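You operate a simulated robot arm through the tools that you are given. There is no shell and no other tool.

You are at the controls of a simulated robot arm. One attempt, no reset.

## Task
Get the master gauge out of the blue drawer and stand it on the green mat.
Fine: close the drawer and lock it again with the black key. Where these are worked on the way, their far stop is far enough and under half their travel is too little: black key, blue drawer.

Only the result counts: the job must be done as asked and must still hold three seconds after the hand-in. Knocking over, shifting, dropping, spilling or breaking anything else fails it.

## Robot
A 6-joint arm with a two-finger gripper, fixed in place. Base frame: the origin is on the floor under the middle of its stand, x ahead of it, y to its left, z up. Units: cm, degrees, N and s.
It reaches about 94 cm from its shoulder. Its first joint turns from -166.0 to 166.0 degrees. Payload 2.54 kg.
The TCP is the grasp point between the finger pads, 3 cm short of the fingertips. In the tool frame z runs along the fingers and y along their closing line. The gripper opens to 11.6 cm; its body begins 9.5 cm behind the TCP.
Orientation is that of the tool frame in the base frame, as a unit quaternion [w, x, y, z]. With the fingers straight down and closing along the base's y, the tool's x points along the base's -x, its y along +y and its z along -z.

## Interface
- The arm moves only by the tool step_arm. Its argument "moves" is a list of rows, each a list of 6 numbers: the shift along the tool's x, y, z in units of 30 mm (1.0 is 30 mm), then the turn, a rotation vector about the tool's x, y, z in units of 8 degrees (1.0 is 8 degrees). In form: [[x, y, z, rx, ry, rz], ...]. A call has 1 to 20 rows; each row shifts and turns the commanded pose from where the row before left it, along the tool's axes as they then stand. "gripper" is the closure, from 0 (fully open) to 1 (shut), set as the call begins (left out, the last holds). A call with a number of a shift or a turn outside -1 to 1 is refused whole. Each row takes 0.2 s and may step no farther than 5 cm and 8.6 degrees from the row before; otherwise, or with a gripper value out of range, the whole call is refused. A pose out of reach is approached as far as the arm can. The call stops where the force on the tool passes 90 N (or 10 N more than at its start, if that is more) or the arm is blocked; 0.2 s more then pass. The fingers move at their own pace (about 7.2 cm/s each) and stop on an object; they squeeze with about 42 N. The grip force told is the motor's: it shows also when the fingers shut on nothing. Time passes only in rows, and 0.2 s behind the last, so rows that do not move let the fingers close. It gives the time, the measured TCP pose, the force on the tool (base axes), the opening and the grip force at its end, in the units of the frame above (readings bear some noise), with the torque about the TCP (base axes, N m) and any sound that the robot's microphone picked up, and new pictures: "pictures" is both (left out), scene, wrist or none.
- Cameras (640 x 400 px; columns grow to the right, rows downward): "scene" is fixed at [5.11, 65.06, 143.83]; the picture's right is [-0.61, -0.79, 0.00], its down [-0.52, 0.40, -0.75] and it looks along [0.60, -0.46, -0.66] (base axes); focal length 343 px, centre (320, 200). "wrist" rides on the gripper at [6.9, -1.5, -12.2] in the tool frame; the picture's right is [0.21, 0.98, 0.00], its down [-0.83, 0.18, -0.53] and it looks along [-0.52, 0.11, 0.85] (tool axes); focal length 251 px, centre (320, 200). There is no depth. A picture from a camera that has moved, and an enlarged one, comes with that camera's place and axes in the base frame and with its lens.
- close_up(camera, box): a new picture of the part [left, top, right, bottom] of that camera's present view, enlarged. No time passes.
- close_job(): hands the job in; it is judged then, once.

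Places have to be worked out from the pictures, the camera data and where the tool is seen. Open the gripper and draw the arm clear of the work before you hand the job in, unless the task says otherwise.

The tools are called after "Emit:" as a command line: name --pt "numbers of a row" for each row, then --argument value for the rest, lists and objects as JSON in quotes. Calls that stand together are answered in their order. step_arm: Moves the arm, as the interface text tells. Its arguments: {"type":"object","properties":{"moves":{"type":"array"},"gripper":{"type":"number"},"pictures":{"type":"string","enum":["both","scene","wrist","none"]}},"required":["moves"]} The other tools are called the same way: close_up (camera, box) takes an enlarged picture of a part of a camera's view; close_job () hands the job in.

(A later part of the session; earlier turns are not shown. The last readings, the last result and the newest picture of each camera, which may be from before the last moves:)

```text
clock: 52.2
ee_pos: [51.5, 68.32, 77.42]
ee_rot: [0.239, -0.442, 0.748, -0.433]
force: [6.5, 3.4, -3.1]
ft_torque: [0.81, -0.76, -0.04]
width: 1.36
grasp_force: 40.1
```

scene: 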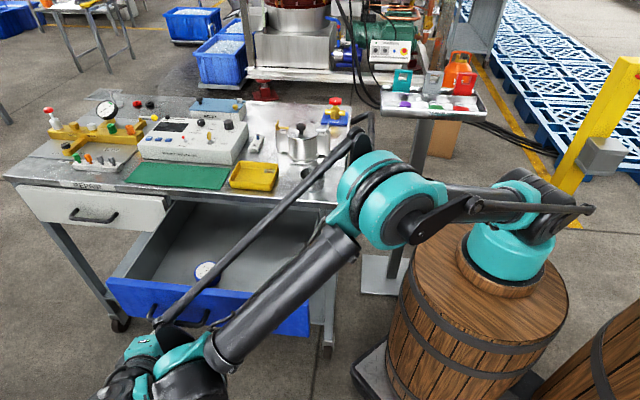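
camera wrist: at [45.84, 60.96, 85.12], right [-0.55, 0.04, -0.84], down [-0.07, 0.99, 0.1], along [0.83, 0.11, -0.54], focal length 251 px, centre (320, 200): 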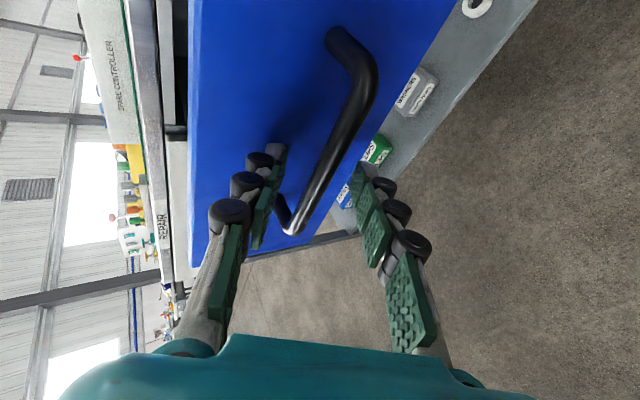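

Force relieved; 28.5 cm out. I continue a little more.

Emit:
step_arm --pt "-0.089 0.15 -0.285 0 0 0" --pt "-0.089 0.15 -0.285 0 0 0" --pictures "scene"

Emit:
close_up --camera "scene" --box '[90, 190, 340, 346]'

```text
clock: 52.9
ee_pos: [50.27, 69.58, 77.45]
ee_rot: [0.239, -0.441, 0.749, -0.434]
force: [5.2, -24.1, -36.5]
ft_torque: [0.56, -0.39, -0.56]
width: 1.41
grasp_force: 40.5
```

scene: 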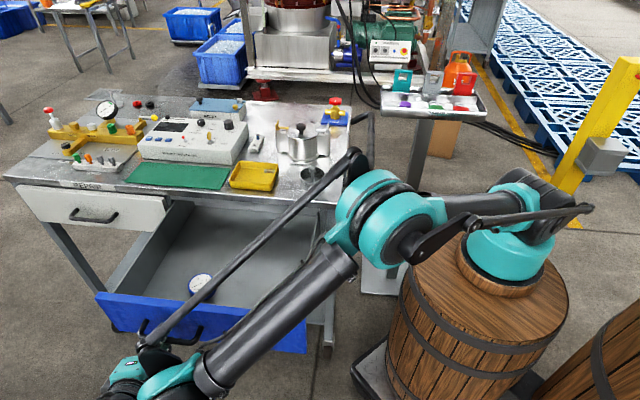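

```text
2.56 times, centred on (215, 268) of scene
camera zoom: at [5.11, 65.06, 143.83], right [-0.61, -0.79, 0.0], down [-0.52, 0.4, -0.75], along [0.6, -0.46, -0.66], focal length 878 px, centre (589, 26)
```

zoom: 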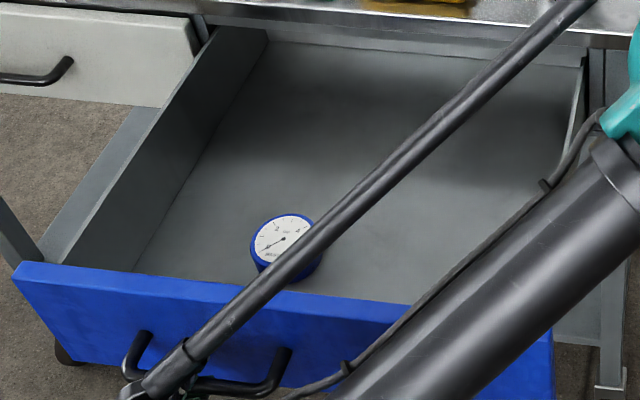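

About 30 cm out with ~20 N resistance now, so this is the far stop, and the drawer is fully open. I unload, open the fingers and back off the handle.

Emit:
step_arm --pt "0.02 0.08 0.15 0 0 0" --pt "0 0 0 0 0 0" --pictures "none"

Emit:
step_arm --pt "0 0 0 0 0 0" --pt "0 0 0 0 0 0" --pt "0 0 0 0 0 0" --gripper 0.6 --pictures "wrist"

```text
clock: 53.5
ee_pos: [50.17, 69.53, 77.41]
ee_rot: [0.242, -0.443, 0.746, -0.434]
force: [-3.8, 0.2, 9.9]
ft_torque: [0.5, -0.57, -0.73]
width: 1.36
grasp_force: 40.2
```

```text
clock: 54.2
ee_pos: [50.39, 69.51, 77.4]
ee_rot: [0.241, -0.442, 0.748, -0.433]
force: [-0.7, 2.6, 0.4]
ft_torque: [-0.04, -0.04, 0.06]
width: 4.66
grasp_force: 0.1
camera wrist: at [38.5, 68.45, 84.93], right [-0.55, 0.04, -0.84], down [-0.07, 0.99, 0.1], along [0.83, 0.11, -0.54], focal length 251 px, centre (320, 200)
```

wrist: 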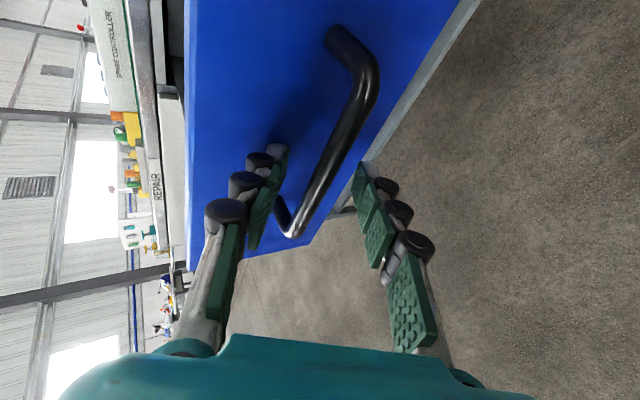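

Handle released. I back off along the finger direction.

Emit:
step_arm --pt "0 0 -0.5 0 0 0" --pt "0 0 -0.6 0 0 0" --pt "0 0 -0.6 0 0 0" --pt "0 0 -0.6 0 0 0" --pictures "both"

```text
clock: 55.2
ee_pos: [45.29, 72.56, 80.96]
ee_rot: [0.241, -0.442, 0.748, -0.433]
force: [0.1, -1.0, -0.2]
ft_torque: [-0.04, 0.02, 0.03]
width: 4.66
grasp_force: 0.2
camera wrist: at [33.43, 71.41, 88.45], right [-0.55, 0.04, -0.84], down [-0.07, 0.99, 0.1], along [0.83, 0.11, -0.54], focal length 251 px, centre (320, 200)
```

scene: 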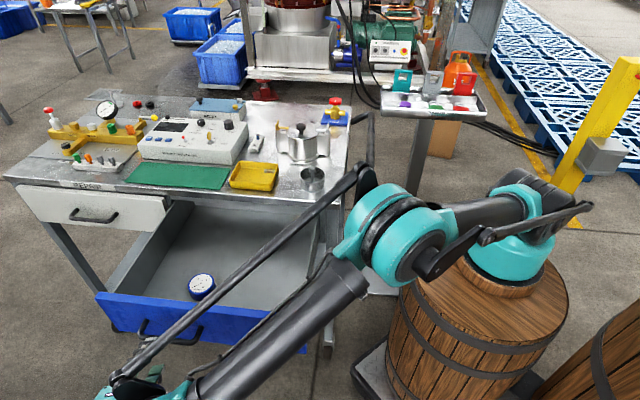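
wrist: 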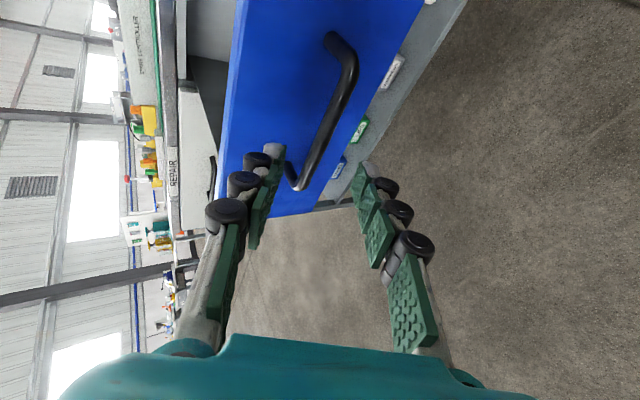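

Clear of the handle. I raise the tool to about z = 98 and turn it back to pointing straight down.

Emit:
step_arm --pt "0.02 -0.86 -0.507 0 0 0" --pt "0.02 -0.86 -0.507 0 0 0" --pt "0.02 -0.86 -0.507 0 0 0" --pt "0.02 -0.86 -0.507 0 0 0" --pt "0.02 -0.86 -0.507 0 0 0" --pt "0.02 -0.86 -0.507 0 0 0" --pictures "none"

Emit:
step_arm --pt "0 0 0 -0.93 0 0" --pt "0 0 0 -0.93 0 0" --pt "0 0 0 -0.93 0 0" --pt "0 0 0 -0.93 0 0" --pt "0 0 0 -0.93 0 0" --pt "0 0 0 -0.93 0 0" --pt "0 0 0 -0.93 0 0" --pt "0 0 0 -0.93 0 0" --pictures "both"

```text
clock: 56.6
ee_pos: [45.33, 72.6, 98.74]
ee_rot: [0.24, -0.442, 0.747, -0.434]
force: [-1.0, 0.3, -0.3]
ft_torque: [-0.01, 0.02, -0.03]
width: 4.65
grasp_force: 0.1
```

```text
clock: 58.5
ee_pos: [45.18, 72.64, 98.78]
ee_rot: [-0.011, -0.504, 0.864, -0.004]
force: [0.1, 0.0, 0.1]
ft_torque: [-0.02, -0.02, -0.01]
width: 4.65
grasp_force: 0.0
camera wrist: at [43.2, 66.08, 111.07], right [-0.96, 0.29, 0.01], down [0.26, 0.82, 0.52], along [0.15, 0.49, -0.86], focal length 251 px, centre (320, 200)
```

scene: 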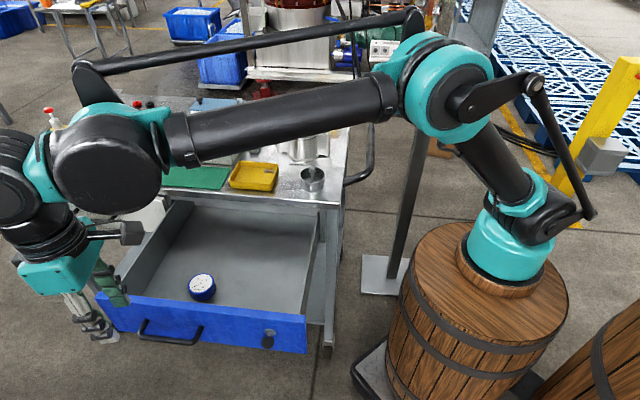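
wrist: 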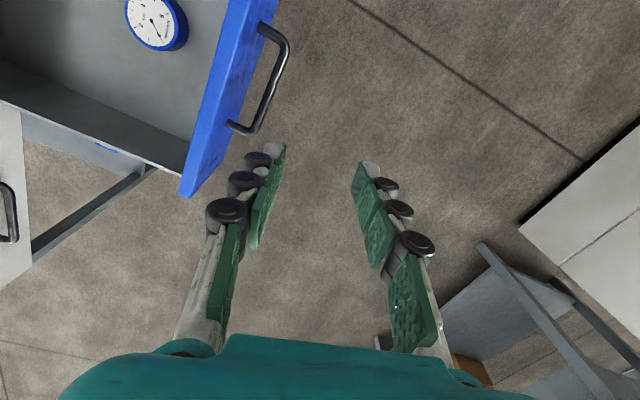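

The gauge's dial centre triangulates to about (60.5, 57.7, 75.4). I level the tool, rotate it so that the fingers close along the drawer's width, and then move over the gauge.

Emit:
step_arm --pt "0 0 0 0.03 -0.165 0" --pt "0 0 0 0 0 0.942" --pt "0 0 0 0 0 0.942" --pt "0 0 0 0 0 0.942" --pt "0 0 0 0 0 0.942" --pt "0 0 0 0 0 0.942" --pt "0 0 0 0 0 0.942" --pt "0 0 0 0 0 0.942" --pt "0 0 0 0 0 0.942" --pt "0 0 0 0 0 0.942" --pt "0 0 0 0 0 0.942" --pt "0 0 0 0 0 0.942" --pt "0 0 0 0 0 0.942" --pt "0 0 0 0 0 0.942" --pt "0 0 0 0 0 0.942" --gripper 0.2 --pictures "none"

```text
clock: 61.6
ee_pos: [45.44, 72.62, 98.77]
ee_rot: [0.001, 0.385, 0.923, -0.001]
force: [-0.2, 0.6, 0.4]
ft_torque: [-0.02, 0.0, 0.01]
width: 9.28
grasp_force: 0.2
```

Orientation is right. I move straight over the gauge at height.

Emit:
step_arm --pt "-0.884 0.01 0 0 0 0" --pt "-0.884 0.01 0 0 0 0" --pt "-0.884 0.01 0 0 0 0" --pt "-0.884 0.01 0 0 0 0" --pt "-0.884 0.01 0 0 0 0" --pt "-0.884 0.01 0 0 0 0" --pt "-0.884 0.01 0 0 0 0" --pt "-0.884 0.01 0 0 0 0" --pictures "both"

Emit:
close_up --camera "wrist" --box '[220, 60, 420, 185]'

Emit:
close_up --camera "scene" --box '[90, 190, 340, 346]'

```text
clock: 63.5
ee_pos: [60.52, 57.66, 98.92]
ee_rot: [0.002, 0.383, 0.924, 0.0]
force: [0.4, 0.6, -0.2]
ft_torque: [-0.03, -0.04, -0.03]
width: 9.31
grasp_force: 0.1
camera wrist: at [54.39, 61.54, 111.0], right [0.54, 0.84, 0.0], down [0.71, -0.46, 0.54], along [0.45, -0.29, -0.84], focal length 251 px, centre (320, 200)
```

scene: 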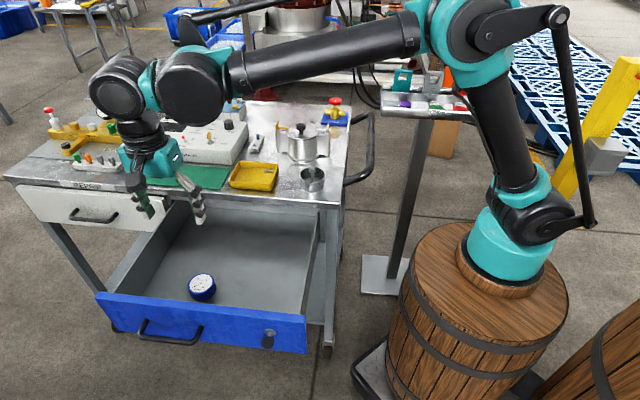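
wrist: 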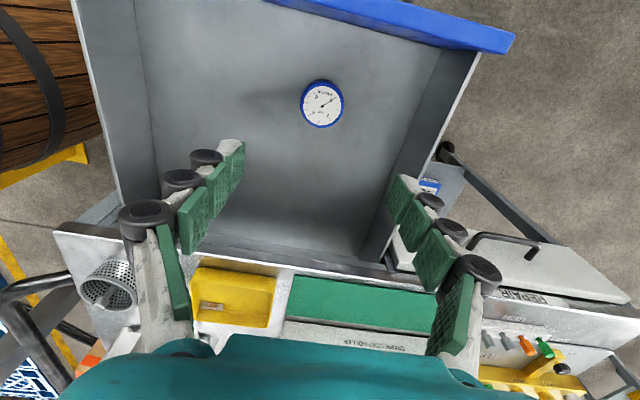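

```text
3.20 times, centred on (320, 122) of wrist
camera zoom: at [54.39, 61.54, 111.0], right [0.54, 0.84, 0.0], down [0.71, -0.46, 0.54], along [0.45, -0.29, -0.84], focal length 805 px, centre (320, 448)
```

zoom: 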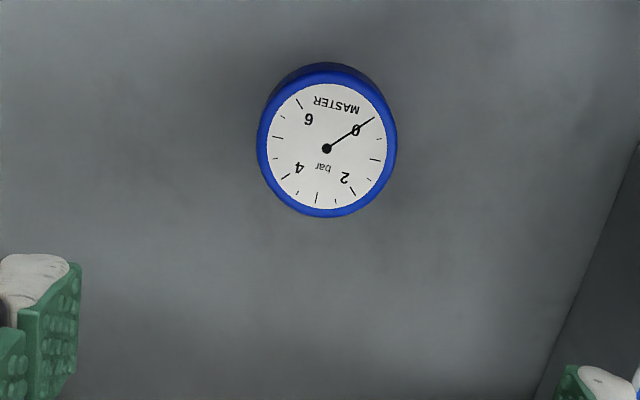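

```text
2.56 times, centred on (215, 268) of scene
camera zoom: at [5.11, 65.06, 143.83], right [-0.61, -0.79, 0.0], down [-0.52, 0.4, -0.75], along [0.6, -0.46, -0.66], focal length 878 px, centre (589, 26)
```

zoom: 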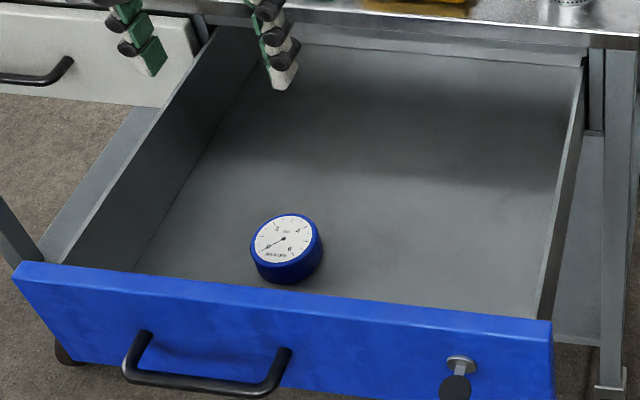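

The gauge is almost exactly beneath the tool (offset ≈ -0.2, +0.3 cm), about 6 cm in diameter. I check its height with a close view.

Emit:
close_up --camera "scene" --box '[170, 260, 234, 300]'

Emit:
close_up --camera "scene" --box '[100, 140, 260, 240]'

```text
10.00 times, centred on (202, 280) of scene
camera zoom: at [5.11, 65.06, 143.83], right [-0.61, -0.79, 0.0], down [-0.52, 0.4, -0.75], along [0.6, -0.46, -0.66], focal length 3431 px, centre (1500, -600)
```

zoom: 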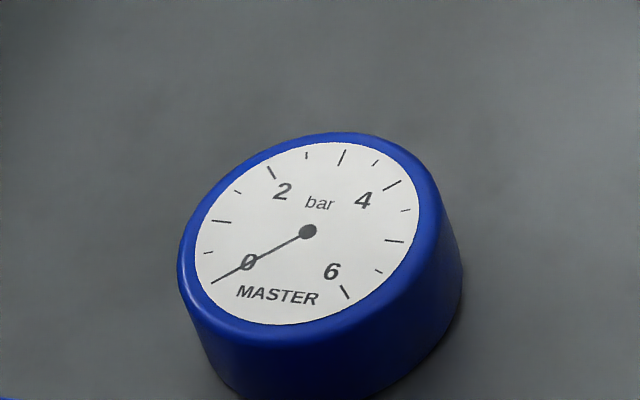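

```text
4.00 times, centred on (180, 190) of scene
camera zoom: at [5.11, 65.06, 143.83], right [-0.61, -0.79, 0.0], down [-0.52, 0.4, -0.75], along [0.6, -0.46, -0.66], focal length 1372 px, centre (880, 240)
```

zoom: 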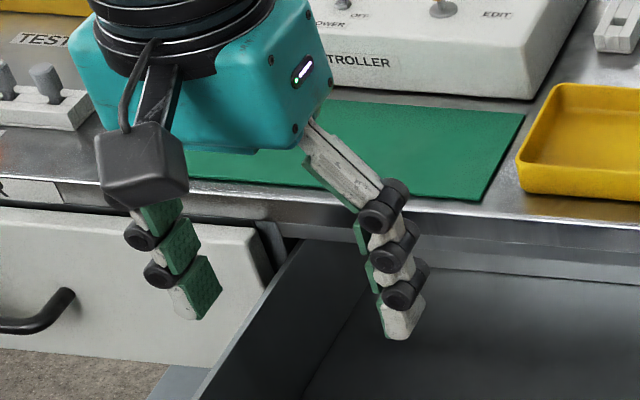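

The gauge is about 4.5 cm tall (top ≈75.4, base ≈70.9). I descend over it, with the fingers 9 cm open, in two stages.

Emit:
step_arm --pt "-0.077 0.1 0.9 0 0 0" --pt "0 0 0.95 0 0 0" --pt "0 0 0.95 0 0 0" --pt "0 0 0.95 0 0 0" --pt "0 0 0.95 0 0 0" --pt "0 0 0.95 0 0 0" --pictures "both"

Emit:
close_up --camera "scene" --box '[90, 190, 340, 346]'

```text
clock: 64.8
ee_pos: [60.84, 57.69, 81.69]
ee_rot: [0.002, 0.385, 0.923, 0.0]
force: [0.0, -0.5, 0.0]
ft_torque: [-0.01, 0.03, 0.01]
width: 9.3
grasp_force: 0.0
camera wrist: at [54.79, 61.49, 93.93], right [0.54, 0.84, 0.0], down [0.71, -0.46, 0.54], along [0.45, -0.29, -0.84], focal length 251 px, centre (320, 200)
```

scene: 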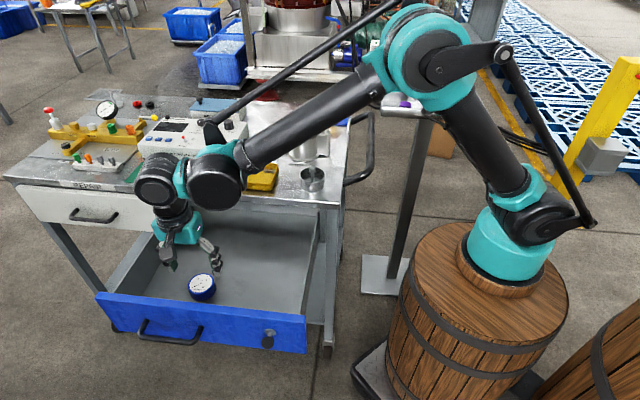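
wrist: 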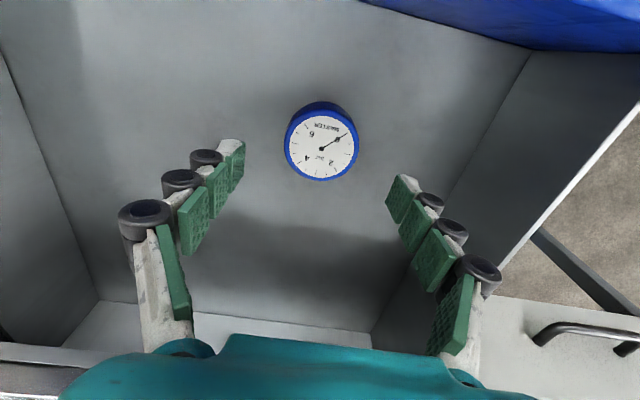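

```text
2.56 times, centred on (215, 268) of scene
camera zoom: at [5.11, 65.06, 143.83], right [-0.61, -0.79, 0.0], down [-0.52, 0.4, -0.75], along [0.6, -0.46, -0.66], focal length 878 px, centre (589, 26)
```

zoom: 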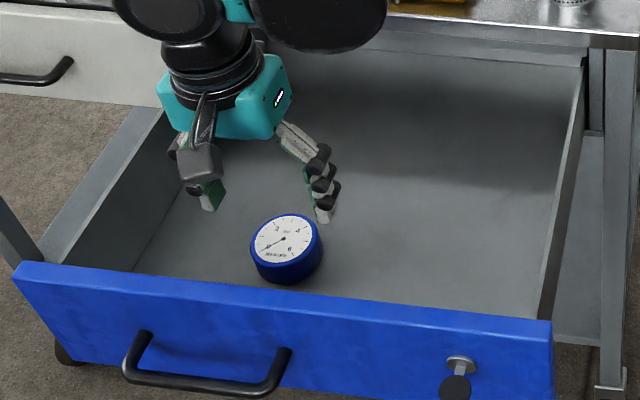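

Refining: the two wrist views suggest the dial may sit a bit lower than I thought (z_top ≈ 73–75). I lower 3 cm more and measure again.

Emit:
step_arm --pt "0 0 0.5 0 0 0" --pt "0 0 0.5 0 0 0" --pictures "wrist"

Emit:
close_up --camera "wrist" --box '[220, 90, 420, 215]'

Emit:
close_up --camera "scene" --box '[150, 230, 246, 290]'

```text
clock: 65.5
ee_pos: [60.83, 57.8, 78.84]
ee_rot: [0.002, 0.383, 0.924, -0.001]
force: [-0.9, -0.4, -0.1]
ft_torque: [-0.01, -0.06, -0.01]
width: 9.27
grasp_force: 0.2
camera wrist: at [54.75, 61.5, 91.01], right [0.54, 0.84, 0.0], down [0.71, -0.46, 0.54], along [0.45, -0.29, -0.84], focal length 251 px, centre (320, 200)
```

wrist: 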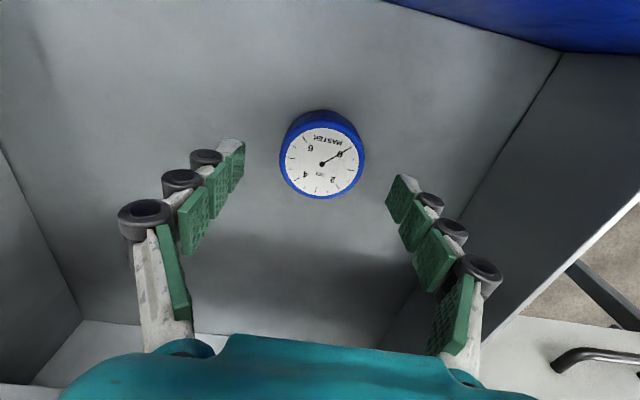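

```text
3.20 times, centred on (320, 152) of wrist
camera zoom: at [54.75, 61.5, 91.01], right [0.54, 0.84, 0.0], down [0.71, -0.46, 0.54], along [0.45, -0.29, -0.84], focal length 805 px, centre (320, 352)
```

zoom: 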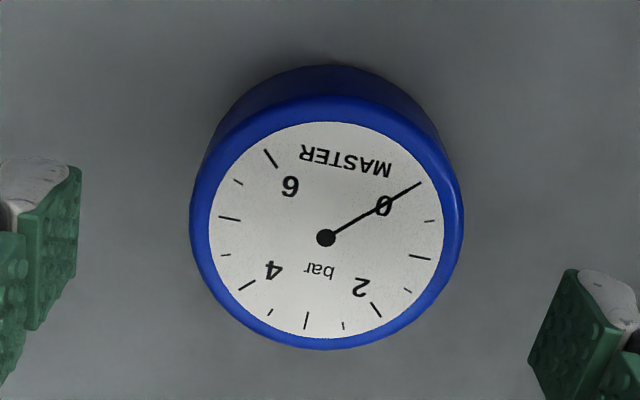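

```text
6.67 times, centred on (198, 260) of scene
camera zoom: at [5.11, 65.06, 143.83], right [-0.61, -0.79, 0.0], down [-0.52, 0.4, -0.75], along [0.6, -0.46, -0.66], focal length 2288 px, centre (1133, -200)
```

zoom: 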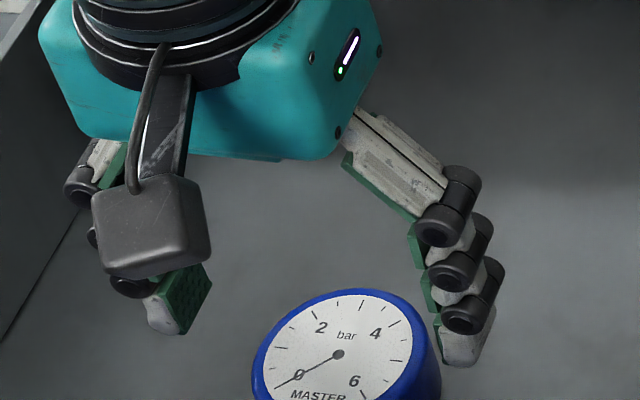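

Now consistent: dial top at z≈74.35, diameter ≈6.2 cm, centre offset (-0.3, +0.2) cm in the tool frame. I centre and lower to TCP z≈75 so that the tips stay above the drawer floor.

Emit:
step_arm --pt "-0.107 0.067 0.4 0 0 0" --pt "0 0 0.44 0 0 0" --pt "0 0 0.44 0 0 0" --pictures "both"

Emit:
close_up --camera "scene" --box '[150, 240, 246, 300]'

```text
clock: 66.2
ee_pos: [61.18, 57.7, 75.08]
ee_rot: [0.002, 0.383, 0.924, 0.0]
force: [0.5, -0.3, 0.3]
ft_torque: [0.03, 0.02, -0.02]
width: 9.24
grasp_force: 0.1
camera wrist: at [55.16, 61.47, 87.2], right [0.54, 0.84, 0.0], down [0.71, -0.46, 0.54], along [0.45, -0.29, -0.84], focal length 251 px, centre (320, 200)
```

scene: 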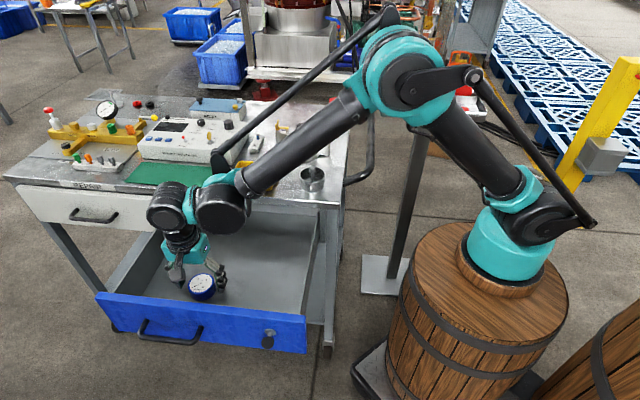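
wrist: 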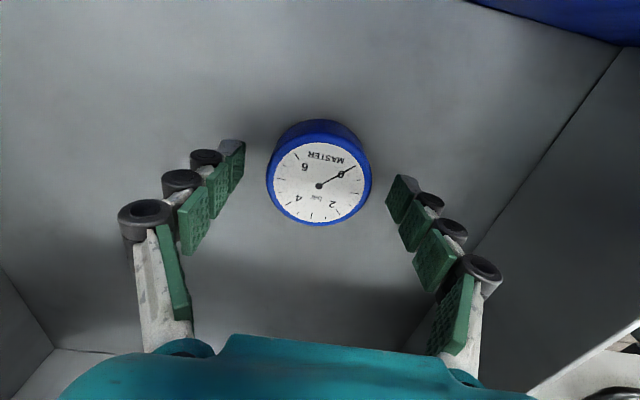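

```text
6.67 times, centred on (198, 270) of scene
camera zoom: at [5.11, 65.06, 143.83], right [-0.61, -0.79, 0.0], down [-0.52, 0.4, -0.75], along [0.6, -0.46, -0.66], focal length 2288 px, centre (1133, -267)
```

zoom: 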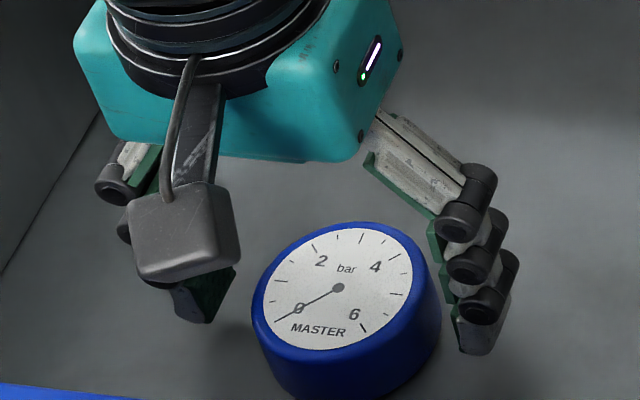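

Centred over the gauge with the fingertips beside it. I close the grip.

Emit:
step_arm --pt "0 0 0 0 0 0" --pt "0 0 0 0 0 0" --pt "0 0 0 0 0 0" --pt "0 0 0 0 0 0" --gripper 1 --pictures "wrist"

Emit:
close_up --camera "scene" --box '[150, 240, 246, 300]'

```text
clock: 67.2
ee_pos: [61.11, 57.75, 75.0]
ee_rot: [0.001, 0.384, 0.923, -0.001]
force: [0.6, 0.1, 2.9]
ft_torque: [-0.03, 0.01, -0.06]
width: 6.03
grasp_force: 42.5
camera wrist: at [55.16, 61.48, 87.22], right [0.54, 0.84, 0.0], down [0.71, -0.46, 0.54], along [0.45, -0.29, -0.84], focal length 251 px, centre (320, 200)
```

wrist: 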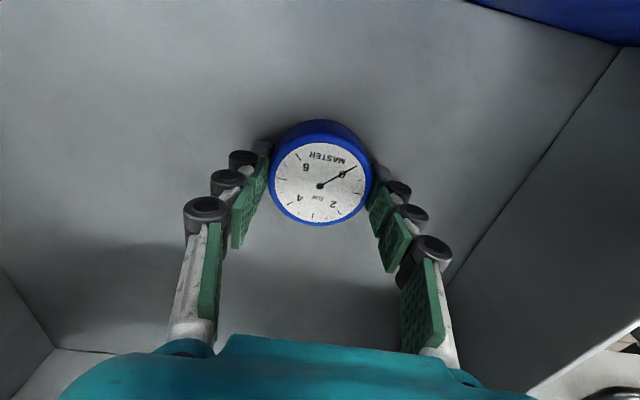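

```text
6.67 times, centred on (198, 270) of scene
camera zoom: at [5.11, 65.06, 143.83], right [-0.61, -0.79, 0.0], down [-0.52, 0.4, -0.75], along [0.6, -0.46, -0.66], focal length 2288 px, centre (1133, -267)
```

zoom: 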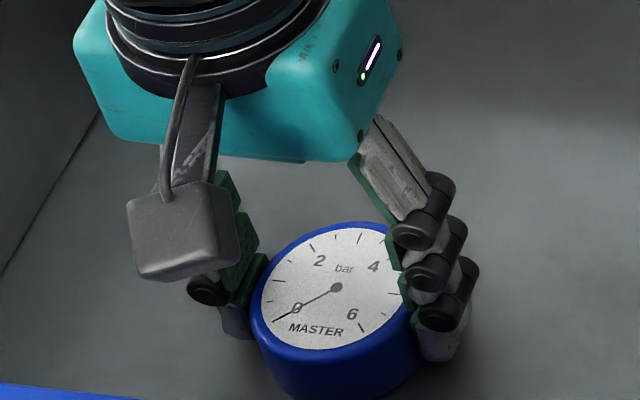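

Grip firm at 6.03 cm. I lift a little to check that it holds.

Emit:
step_arm --pt "0 0 -0.3 0 0 0" --pt "0 0 -0.5 0 0 0" --pt "0 0 -0.5 0 0 0" --pictures "wrist"

Emit:
close_up --camera "scene" --box '[130, 220, 258, 300]'

```text
clock: 68.0
ee_pos: [61.12, 57.7, 79.05]
ee_rot: [0.002, 0.384, 0.923, -0.001]
force: [0.2, 0.2, 0.2]
ft_torque: [-0.03, 0.0, -0.01]
width: 0.0
grasp_force: 28.2
camera wrist: at [55.1, 61.48, 91.1], right [0.54, 0.84, 0.0], down [0.71, -0.46, 0.54], along [0.45, -0.29, -0.84], focal length 251 px, centre (320, 200)
```

wrist: 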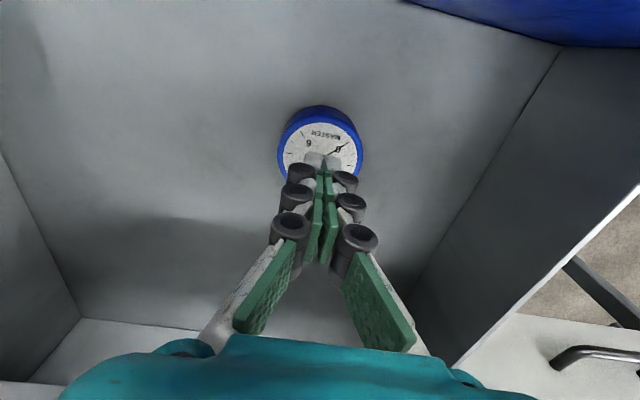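

```text
5.00 times, centred on (194, 260) of scene
camera zoom: at [5.11, 65.06, 143.83], right [-0.61, -0.79, 0.0], down [-0.52, 0.4, -0.75], along [0.6, -0.46, -0.66], focal length 1716 px, centre (950, -100)
```

zoom: 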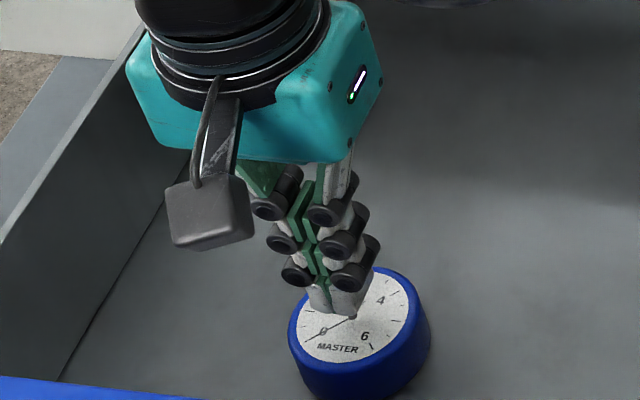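

The fingers slipped off the rounded top: my grip was too high. The gauge still stands in place in the drawer; I raise a bit, reopen and look at it again.

Emit:
step_arm --pt "0 0 -0.6 0 0 0" --pt "0 0 0 0 0 0" --pictures "none"

Emit:
step_arm --pt "0 0 0 0 0 0" --pt "0 0 0 0 0 0" --pt "0 0 0 0 0 0" --pt "0 0 0 0 0 0" --gripper 0.2 --pictures "both"

Emit:
close_up --camera "wrist" --box '[220, 60, 420, 185]'

Emit:
close_up --camera "scene" --box '[150, 240, 246, 300]'

```text
clock: 68.7
ee_pos: [61.24, 57.84, 80.62]
ee_rot: [0.001, 0.384, 0.923, -0.001]
force: [-0.2, 0.1, 0.2]
ft_torque: [0.01, 0.03, 0.02]
width: 0.0
grasp_force: 28.6
```

```text
clock: 69.7
ee_pos: [61.12, 57.66, 80.63]
ee_rot: [0.002, 0.384, 0.923, 0.0]
force: [0.0, -0.2, 0.3]
ft_torque: [0.02, -0.03, -0.01]
width: 9.28
grasp_force: 0.0
camera wrist: at [55.13, 61.49, 92.84], right [0.54, 0.84, 0.0], down [0.71, -0.46, 0.54], along [0.45, -0.29, -0.84], focal length 251 px, centre (320, 200)
```

scene: 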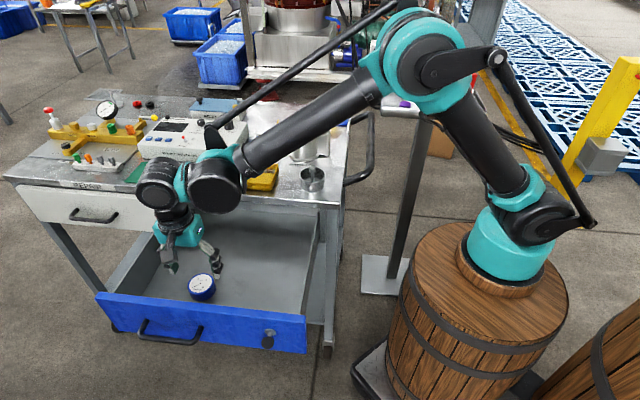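
wrist: 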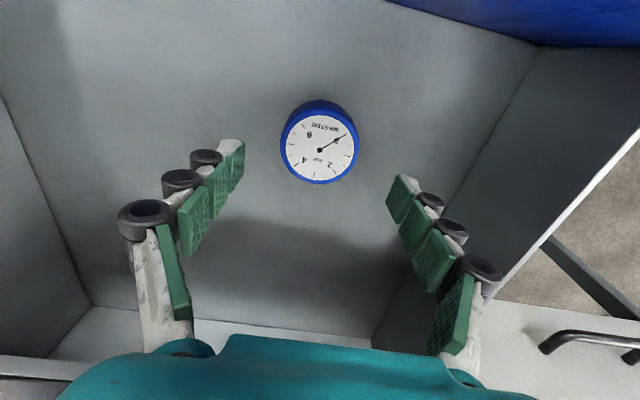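

```text
3.20 times, centred on (320, 122) of wrist
camera zoom: at [55.13, 61.49, 92.84], right [0.54, 0.84, 0.0], down [0.71, -0.46, 0.54], along [0.45, -0.29, -0.84], focal length 805 px, centre (320, 448)
```

zoom: 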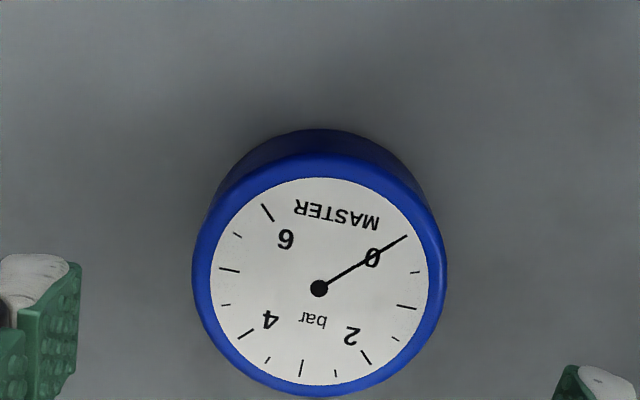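

```text
6.67 times, centred on (198, 270) of scene
camera zoom: at [5.11, 65.06, 143.83], right [-0.61, -0.79, 0.0], down [-0.52, 0.4, -0.75], along [0.6, -0.46, -0.66], focal length 2288 px, centre (1133, -267)
```

zoom: 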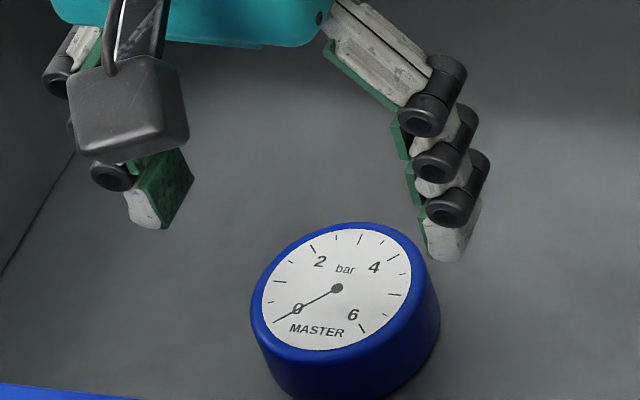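

The gauge is unmoved and centred. I go down again, this time further, in small guarded steps watching for floor contact.

Emit:
step_arm --pt "0 0 0.6 0 0 0" --pt "0 0 0.6 0 0 0" --pt "0 0 0.6 0 0 0" --pt "0 0 0.15 0 0 0" --pictures "none"

Emit:
step_arm --pt "0 0 0.1 0 0 0" --pictures "none"

Emit:
step_arm --pt "0 0 0.1 0 0 0" --pictures "none"

Emit:
step_arm --pt "0 0 0.1 0 0 0" --pictures "both"

Emit:
close_up --camera "scene" --box '[150, 240, 246, 300]'

```text
clock: 70.7
ee_pos: [61.23, 57.7, 74.83]
ee_rot: [0.001, 0.384, 0.923, -0.002]
force: [-0.6, 0.3, -0.5]
ft_torque: [-0.02, -0.02, 0.01]
width: 9.27
grasp_force: 0.0
```

```text
clock: 71.0
ee_pos: [61.3, 57.8, 74.59]
ee_rot: [0.001, 0.385, 0.923, -0.001]
force: [-0.1, -0.4, 0.5]
ft_torque: [0.0, 0.01, -0.01]
width: 9.28
grasp_force: 0.1
```

```text
clock: 71.5
ee_pos: [61.18, 57.67, 74.26]
ee_rot: [0.002, 0.384, 0.923, 0.0]
force: [-0.4, -0.1, -0.3]
ft_torque: [0.02, 0.01, -0.01]
width: 9.28
grasp_force: 0.0
```

```text
clock: 71.8
ee_pos: [61.12, 57.66, 74.1]
ee_rot: [0.002, 0.384, 0.923, -0.001]
force: [-0.2, 0.0, -0.1]
ft_torque: [0.01, -0.03, 0.03]
width: 9.27
grasp_force: 0.0
camera wrist: at [55.15, 61.5, 86.13], right [0.54, 0.84, 0.0], down [0.71, -0.46, 0.54], along [0.45, -0.29, -0.84], focal length 251 px, centre (320, 200)
```

scene: 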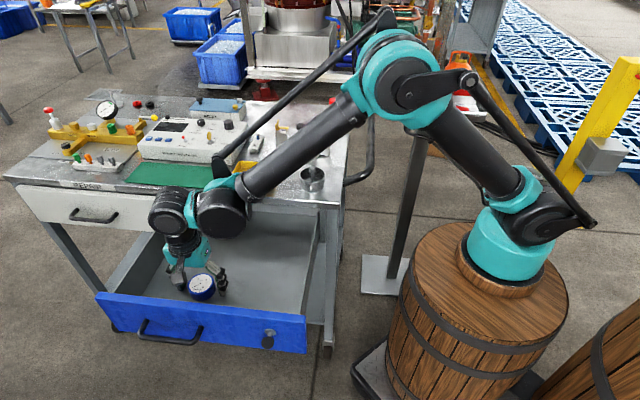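
wrist: 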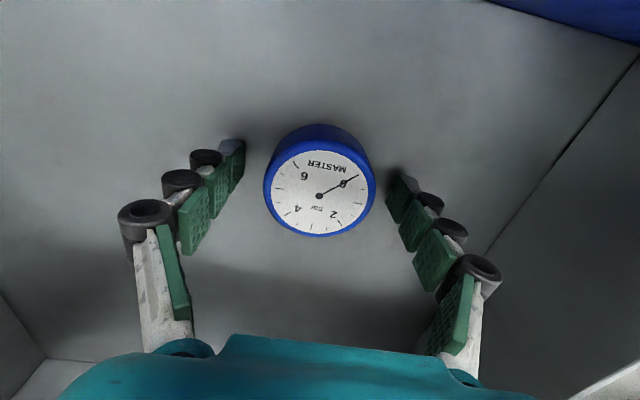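

```text
6.67 times, centred on (198, 270) of scene
camera zoom: at [5.11, 65.06, 143.83], right [-0.61, -0.79, 0.0], down [-0.52, 0.4, -0.75], along [0.6, -0.46, -0.66], focal length 2288 px, centre (1133, -267)
```

zoom: 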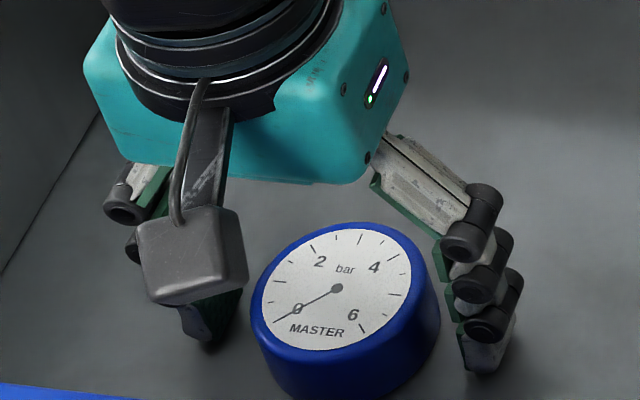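

No contact yet at z≈74.0. I continue in 0.3 cm steps.

Emit:
step_arm --pt "0 0 0.1 0 0 0" --pictures "none"

Emit:
step_arm --pt "0 0 0.1 0 0 0" --pictures "none"

Emit:
step_arm --pt "0 0 0.1 0 0 0" --pictures "wrist"

Emit:
close_up --camera "wrist" --box '[200, 100, 440, 250]'

Emit:
close_up --camera "scene" --box '[150, 240, 246, 300]'

```text
clock: 72.2
ee_pos: [61.24, 57.64, 73.63]
ee_rot: [0.002, 0.385, 0.923, -0.001]
force: [0.0, -0.2, 0.3]
ft_torque: [-0.04, 0.02, -0.02]
width: 9.28
grasp_force: 0.1
```

```text
clock: 72.7
ee_pos: [61.2, 57.73, 73.37]
ee_rot: [0.002, 0.384, 0.923, 0.0]
force: [1.1, -0.3, 15.4]
ft_torque: [0.01, 0.03, 0.01]
width: 9.92
grasp_force: 9.3
```

```text
clock: 73.0
ee_pos: [61.23, 57.75, 73.51]
ee_rot: [0.002, 0.384, 0.923, 0.002]
force: [7.7, 6.7, 80.4]
ft_torque: [0.94, -0.78, -0.06]
width: 9.62
grasp_force: 44.7
camera wrist: at [55.06, 61.4, 85.6], right [0.54, 0.84, 0.0], down [0.71, -0.46, 0.54], along [0.45, -0.29, -0.84], focal length 251 px, centre (320, 200)
```

wrist: 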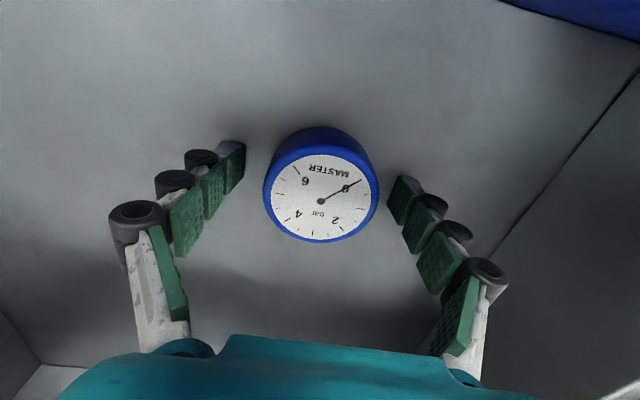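

```text
2.67 times, centred on (320, 175) of wrist
camera zoom: at [55.06, 61.4, 85.6], right [0.54, 0.84, 0.0], down [0.71, -0.46, 0.54], along [0.45, -0.29, -0.84], focal length 670 px, centre (320, 267)
```

zoom: 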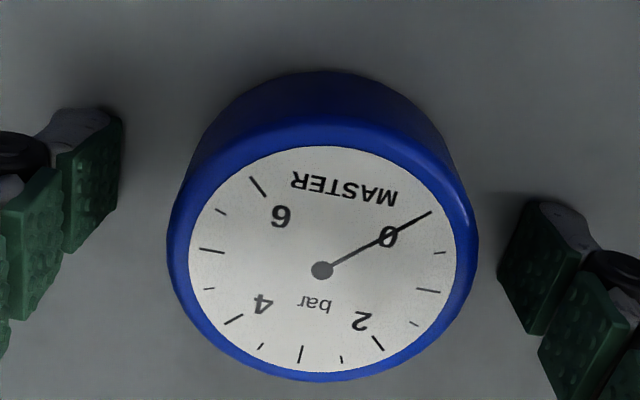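

```text
6.67 times, centred on (198, 270) of scene
camera zoom: at [5.11, 65.06, 143.83], right [-0.61, -0.79, 0.0], down [-0.52, 0.4, -0.75], along [0.6, -0.46, -0.66], focal length 2288 px, centre (1133, -267)
```

zoom: 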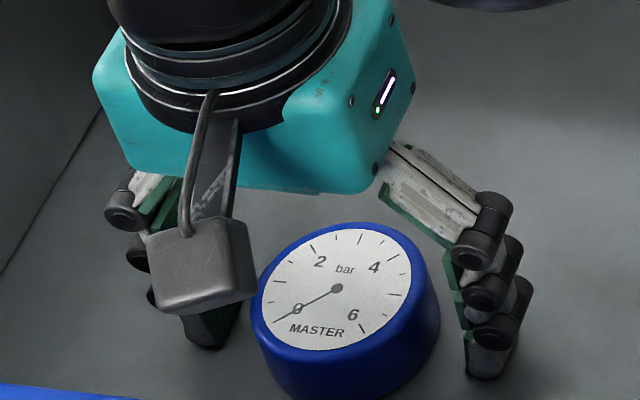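

Floor contact at TCP z≈73.5 (tips on the drawer floor). I raise about half a centimetre above contact and grip again much lower on the gauge body.

Emit:
step_arm --pt "0 0 -0.15 0 0 0" --pt "0 0 -0.15 0 0 0" --pictures "none"

```text
clock: 73.7
ee_pos: [61.21, 57.7, 73.86]
ee_rot: [0.001, 0.383, 0.924, -0.001]
force: [-0.6, 0.0, 0.0]
ft_torque: [0.02, 0.03, -0.01]
width: 9.28
grasp_force: 0.0
```

Free of the floor at z≈73.9. I close first to just wider than the gauge and check the force.

Emit:
step_arm --pt "0 0 0 0 0 0" --pt "0 0 0 0 0 0" --pt "0 0 0 0 0 0" --gripper 0.44 --pictures "none"

```text
clock: 74.5
ee_pos: [61.03, 57.57, 74.13]
ee_rot: [0.0, 0.383, 0.924, 0.001]
force: [-3.9, -2.8, 37.4]
ft_torque: [-0.58, 0.69, 0.01]
width: 7.02
grasp_force: 4.9
```

The tips extend onto the floor as they close (37 N). I raise 0.4 cm and continue.

Emit:
step_arm --pt "0 0 -0.12 0 0 0" --pt "0 0 0 0 0 0" --pictures "none"

```text
clock: 75.0
ee_pos: [61.19, 57.76, 74.27]
ee_rot: [0.002, 0.385, 0.923, 0.001]
force: [-1.2, -0.3, 3.0]
ft_torque: [-0.04, 0.12, -0.06]
width: 6.55
grasp_force: 0.0
```

Nearly free now (3 N). I close fully on the gauge.

Emit:
step_arm --pt "0 0 -0.04 0 0 0" --pt "0 0 0 0 0 0" --pt "0 0 0 0 0 0" --pt "0 0 0 0 0 0" --pt "0 0 0 0 0 0" --gripper 1 --pictures "wrist"

Emit:
close_up --camera "wrist" --box '[200, 100, 440, 250]'

Emit:
close_up --camera "scene" --box '[150, 240, 246, 300]'

```text
clock: 76.2
ee_pos: [61.17, 57.69, 74.5]
ee_rot: [0.002, 0.384, 0.923, -0.001]
force: [0.3, 0.1, 0.1]
ft_torque: [-0.02, -0.02, 0.03]
width: 6.05
grasp_force: 41.5
camera wrist: at [55.13, 61.48, 86.61], right [0.54, 0.84, 0.0], down [0.71, -0.46, 0.54], along [0.45, -0.29, -0.84], focal length 251 px, centre (320, 200)
```

wrist: 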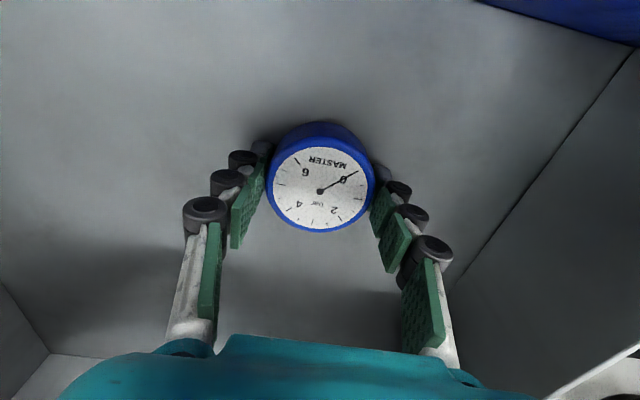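

```text
2.67 times, centred on (320, 175) of wrist
camera zoom: at [55.13, 61.48, 86.61], right [0.54, 0.84, 0.0], down [0.71, -0.46, 0.54], along [0.45, -0.29, -0.84], focal length 670 px, centre (320, 267)
```

zoom: 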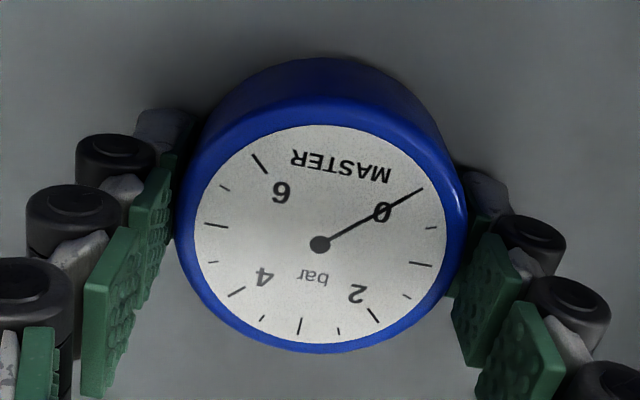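

```text
6.67 times, centred on (198, 270) of scene
camera zoom: at [5.11, 65.06, 143.83], right [-0.61, -0.79, 0.0], down [-0.52, 0.4, -0.75], along [0.6, -0.46, -0.66], focal length 2288 px, centre (1133, -267)
```

zoom: 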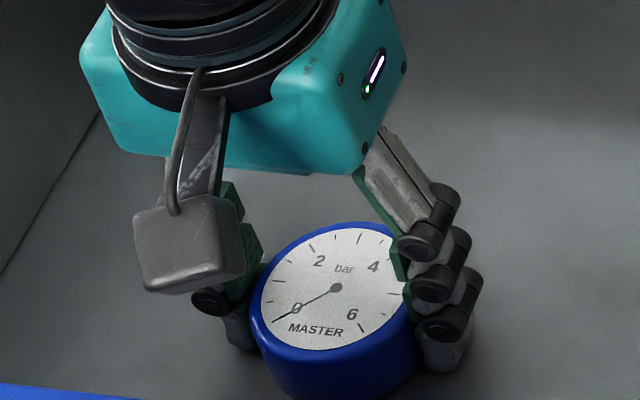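

Grip at 6.05 cm with 41.5 N, half a centimetre lower than before. I lift very slowly and check whether the opening holds.

Emit:
step_arm --pt "0 0 -0.07 0 0 0" --pt "0 0 -0.07 0 0 0" --pt "0 0 -0.07 0 0 0" --pictures "wrist"

Emit:
close_up --camera "scene" --box '[150, 240, 246, 300]'

```text
clock: 77.0
ee_pos: [61.09, 57.69, 75.07]
ee_rot: [0.002, 0.384, 0.923, -0.001]
force: [0.3, 0.5, -2.0]
ft_torque: [-0.01, -0.02, 0.02]
width: 6.05
grasp_force: 41.8
camera wrist: at [55.14, 61.48, 87.25], right [0.54, 0.84, 0.0], down [0.71, -0.46, 0.54], along [0.45, -0.29, -0.84], focal length 251 px, centre (320, 200)
```

wrist: 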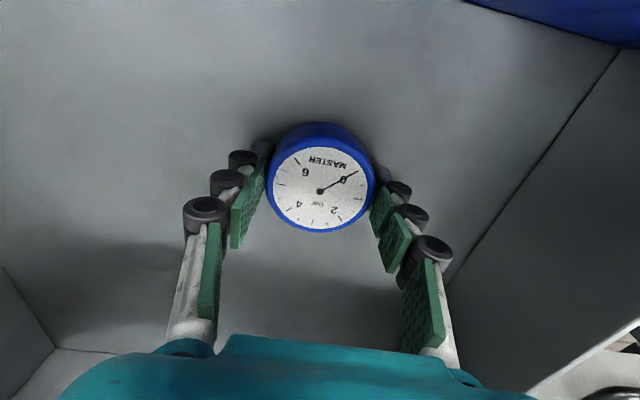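

```text
6.67 times, centred on (198, 270) of scene
camera zoom: at [5.11, 65.06, 143.83], right [-0.61, -0.79, 0.0], down [-0.52, 0.4, -0.75], along [0.6, -0.46, -0.66], focal length 2288 px, centre (1133, -267)
```

zoom: 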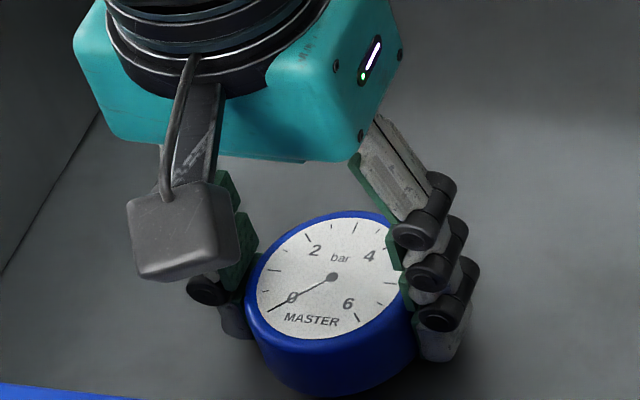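

It is lifting with the fingers this time (same place in the wrist view, ~2 N weight). I keep lifting slowly.

Emit:
step_arm --pt "0 0 -0.15 0 0 0" --pt "0 0 -0.2 0 0 0" --pt "0 0 -0.25 0 0 0" --pt "0 0 -0.3 0 0 0" --pt "0 0 -0.3 0 0 0" --pt "0 0 -0.3 0 0 0" --pt "0 0 -0.3 0 0 0" --pt "0 0 -0.3 0 0 0" --pictures "both"

```text
clock: 78.8
ee_pos: [61.22, 57.72, 81.43]
ee_rot: [0.002, 0.384, 0.923, -0.001]
force: [0.0, 1.0, -2.3]
ft_torque: [-0.02, -0.01, 0.0]
width: 6.05
grasp_force: 42.2
camera wrist: at [55.11, 61.48, 93.56], right [0.54, 0.84, 0.0], down [0.71, -0.46, 0.54], along [0.45, -0.29, -0.84], focal length 251 px, centre (320, 200)
```

scene: 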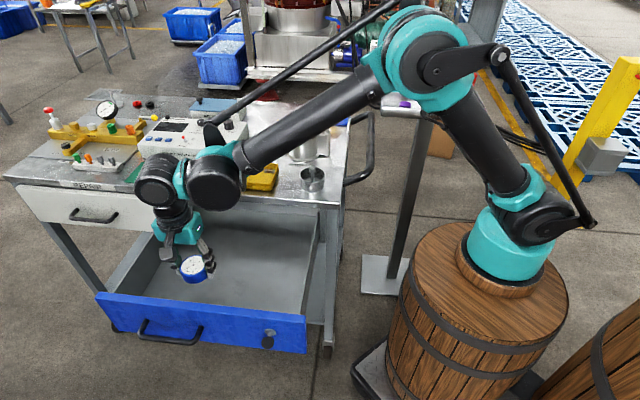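
wrist: 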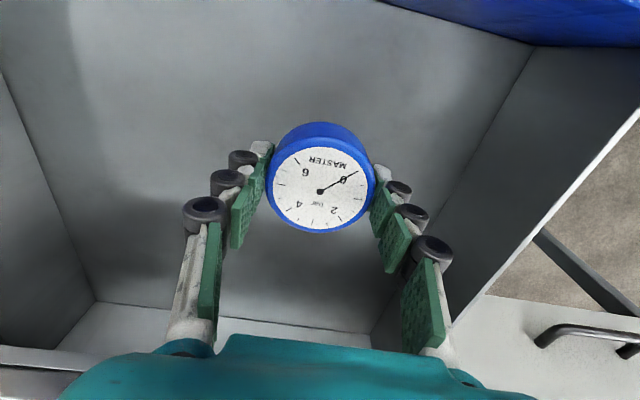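

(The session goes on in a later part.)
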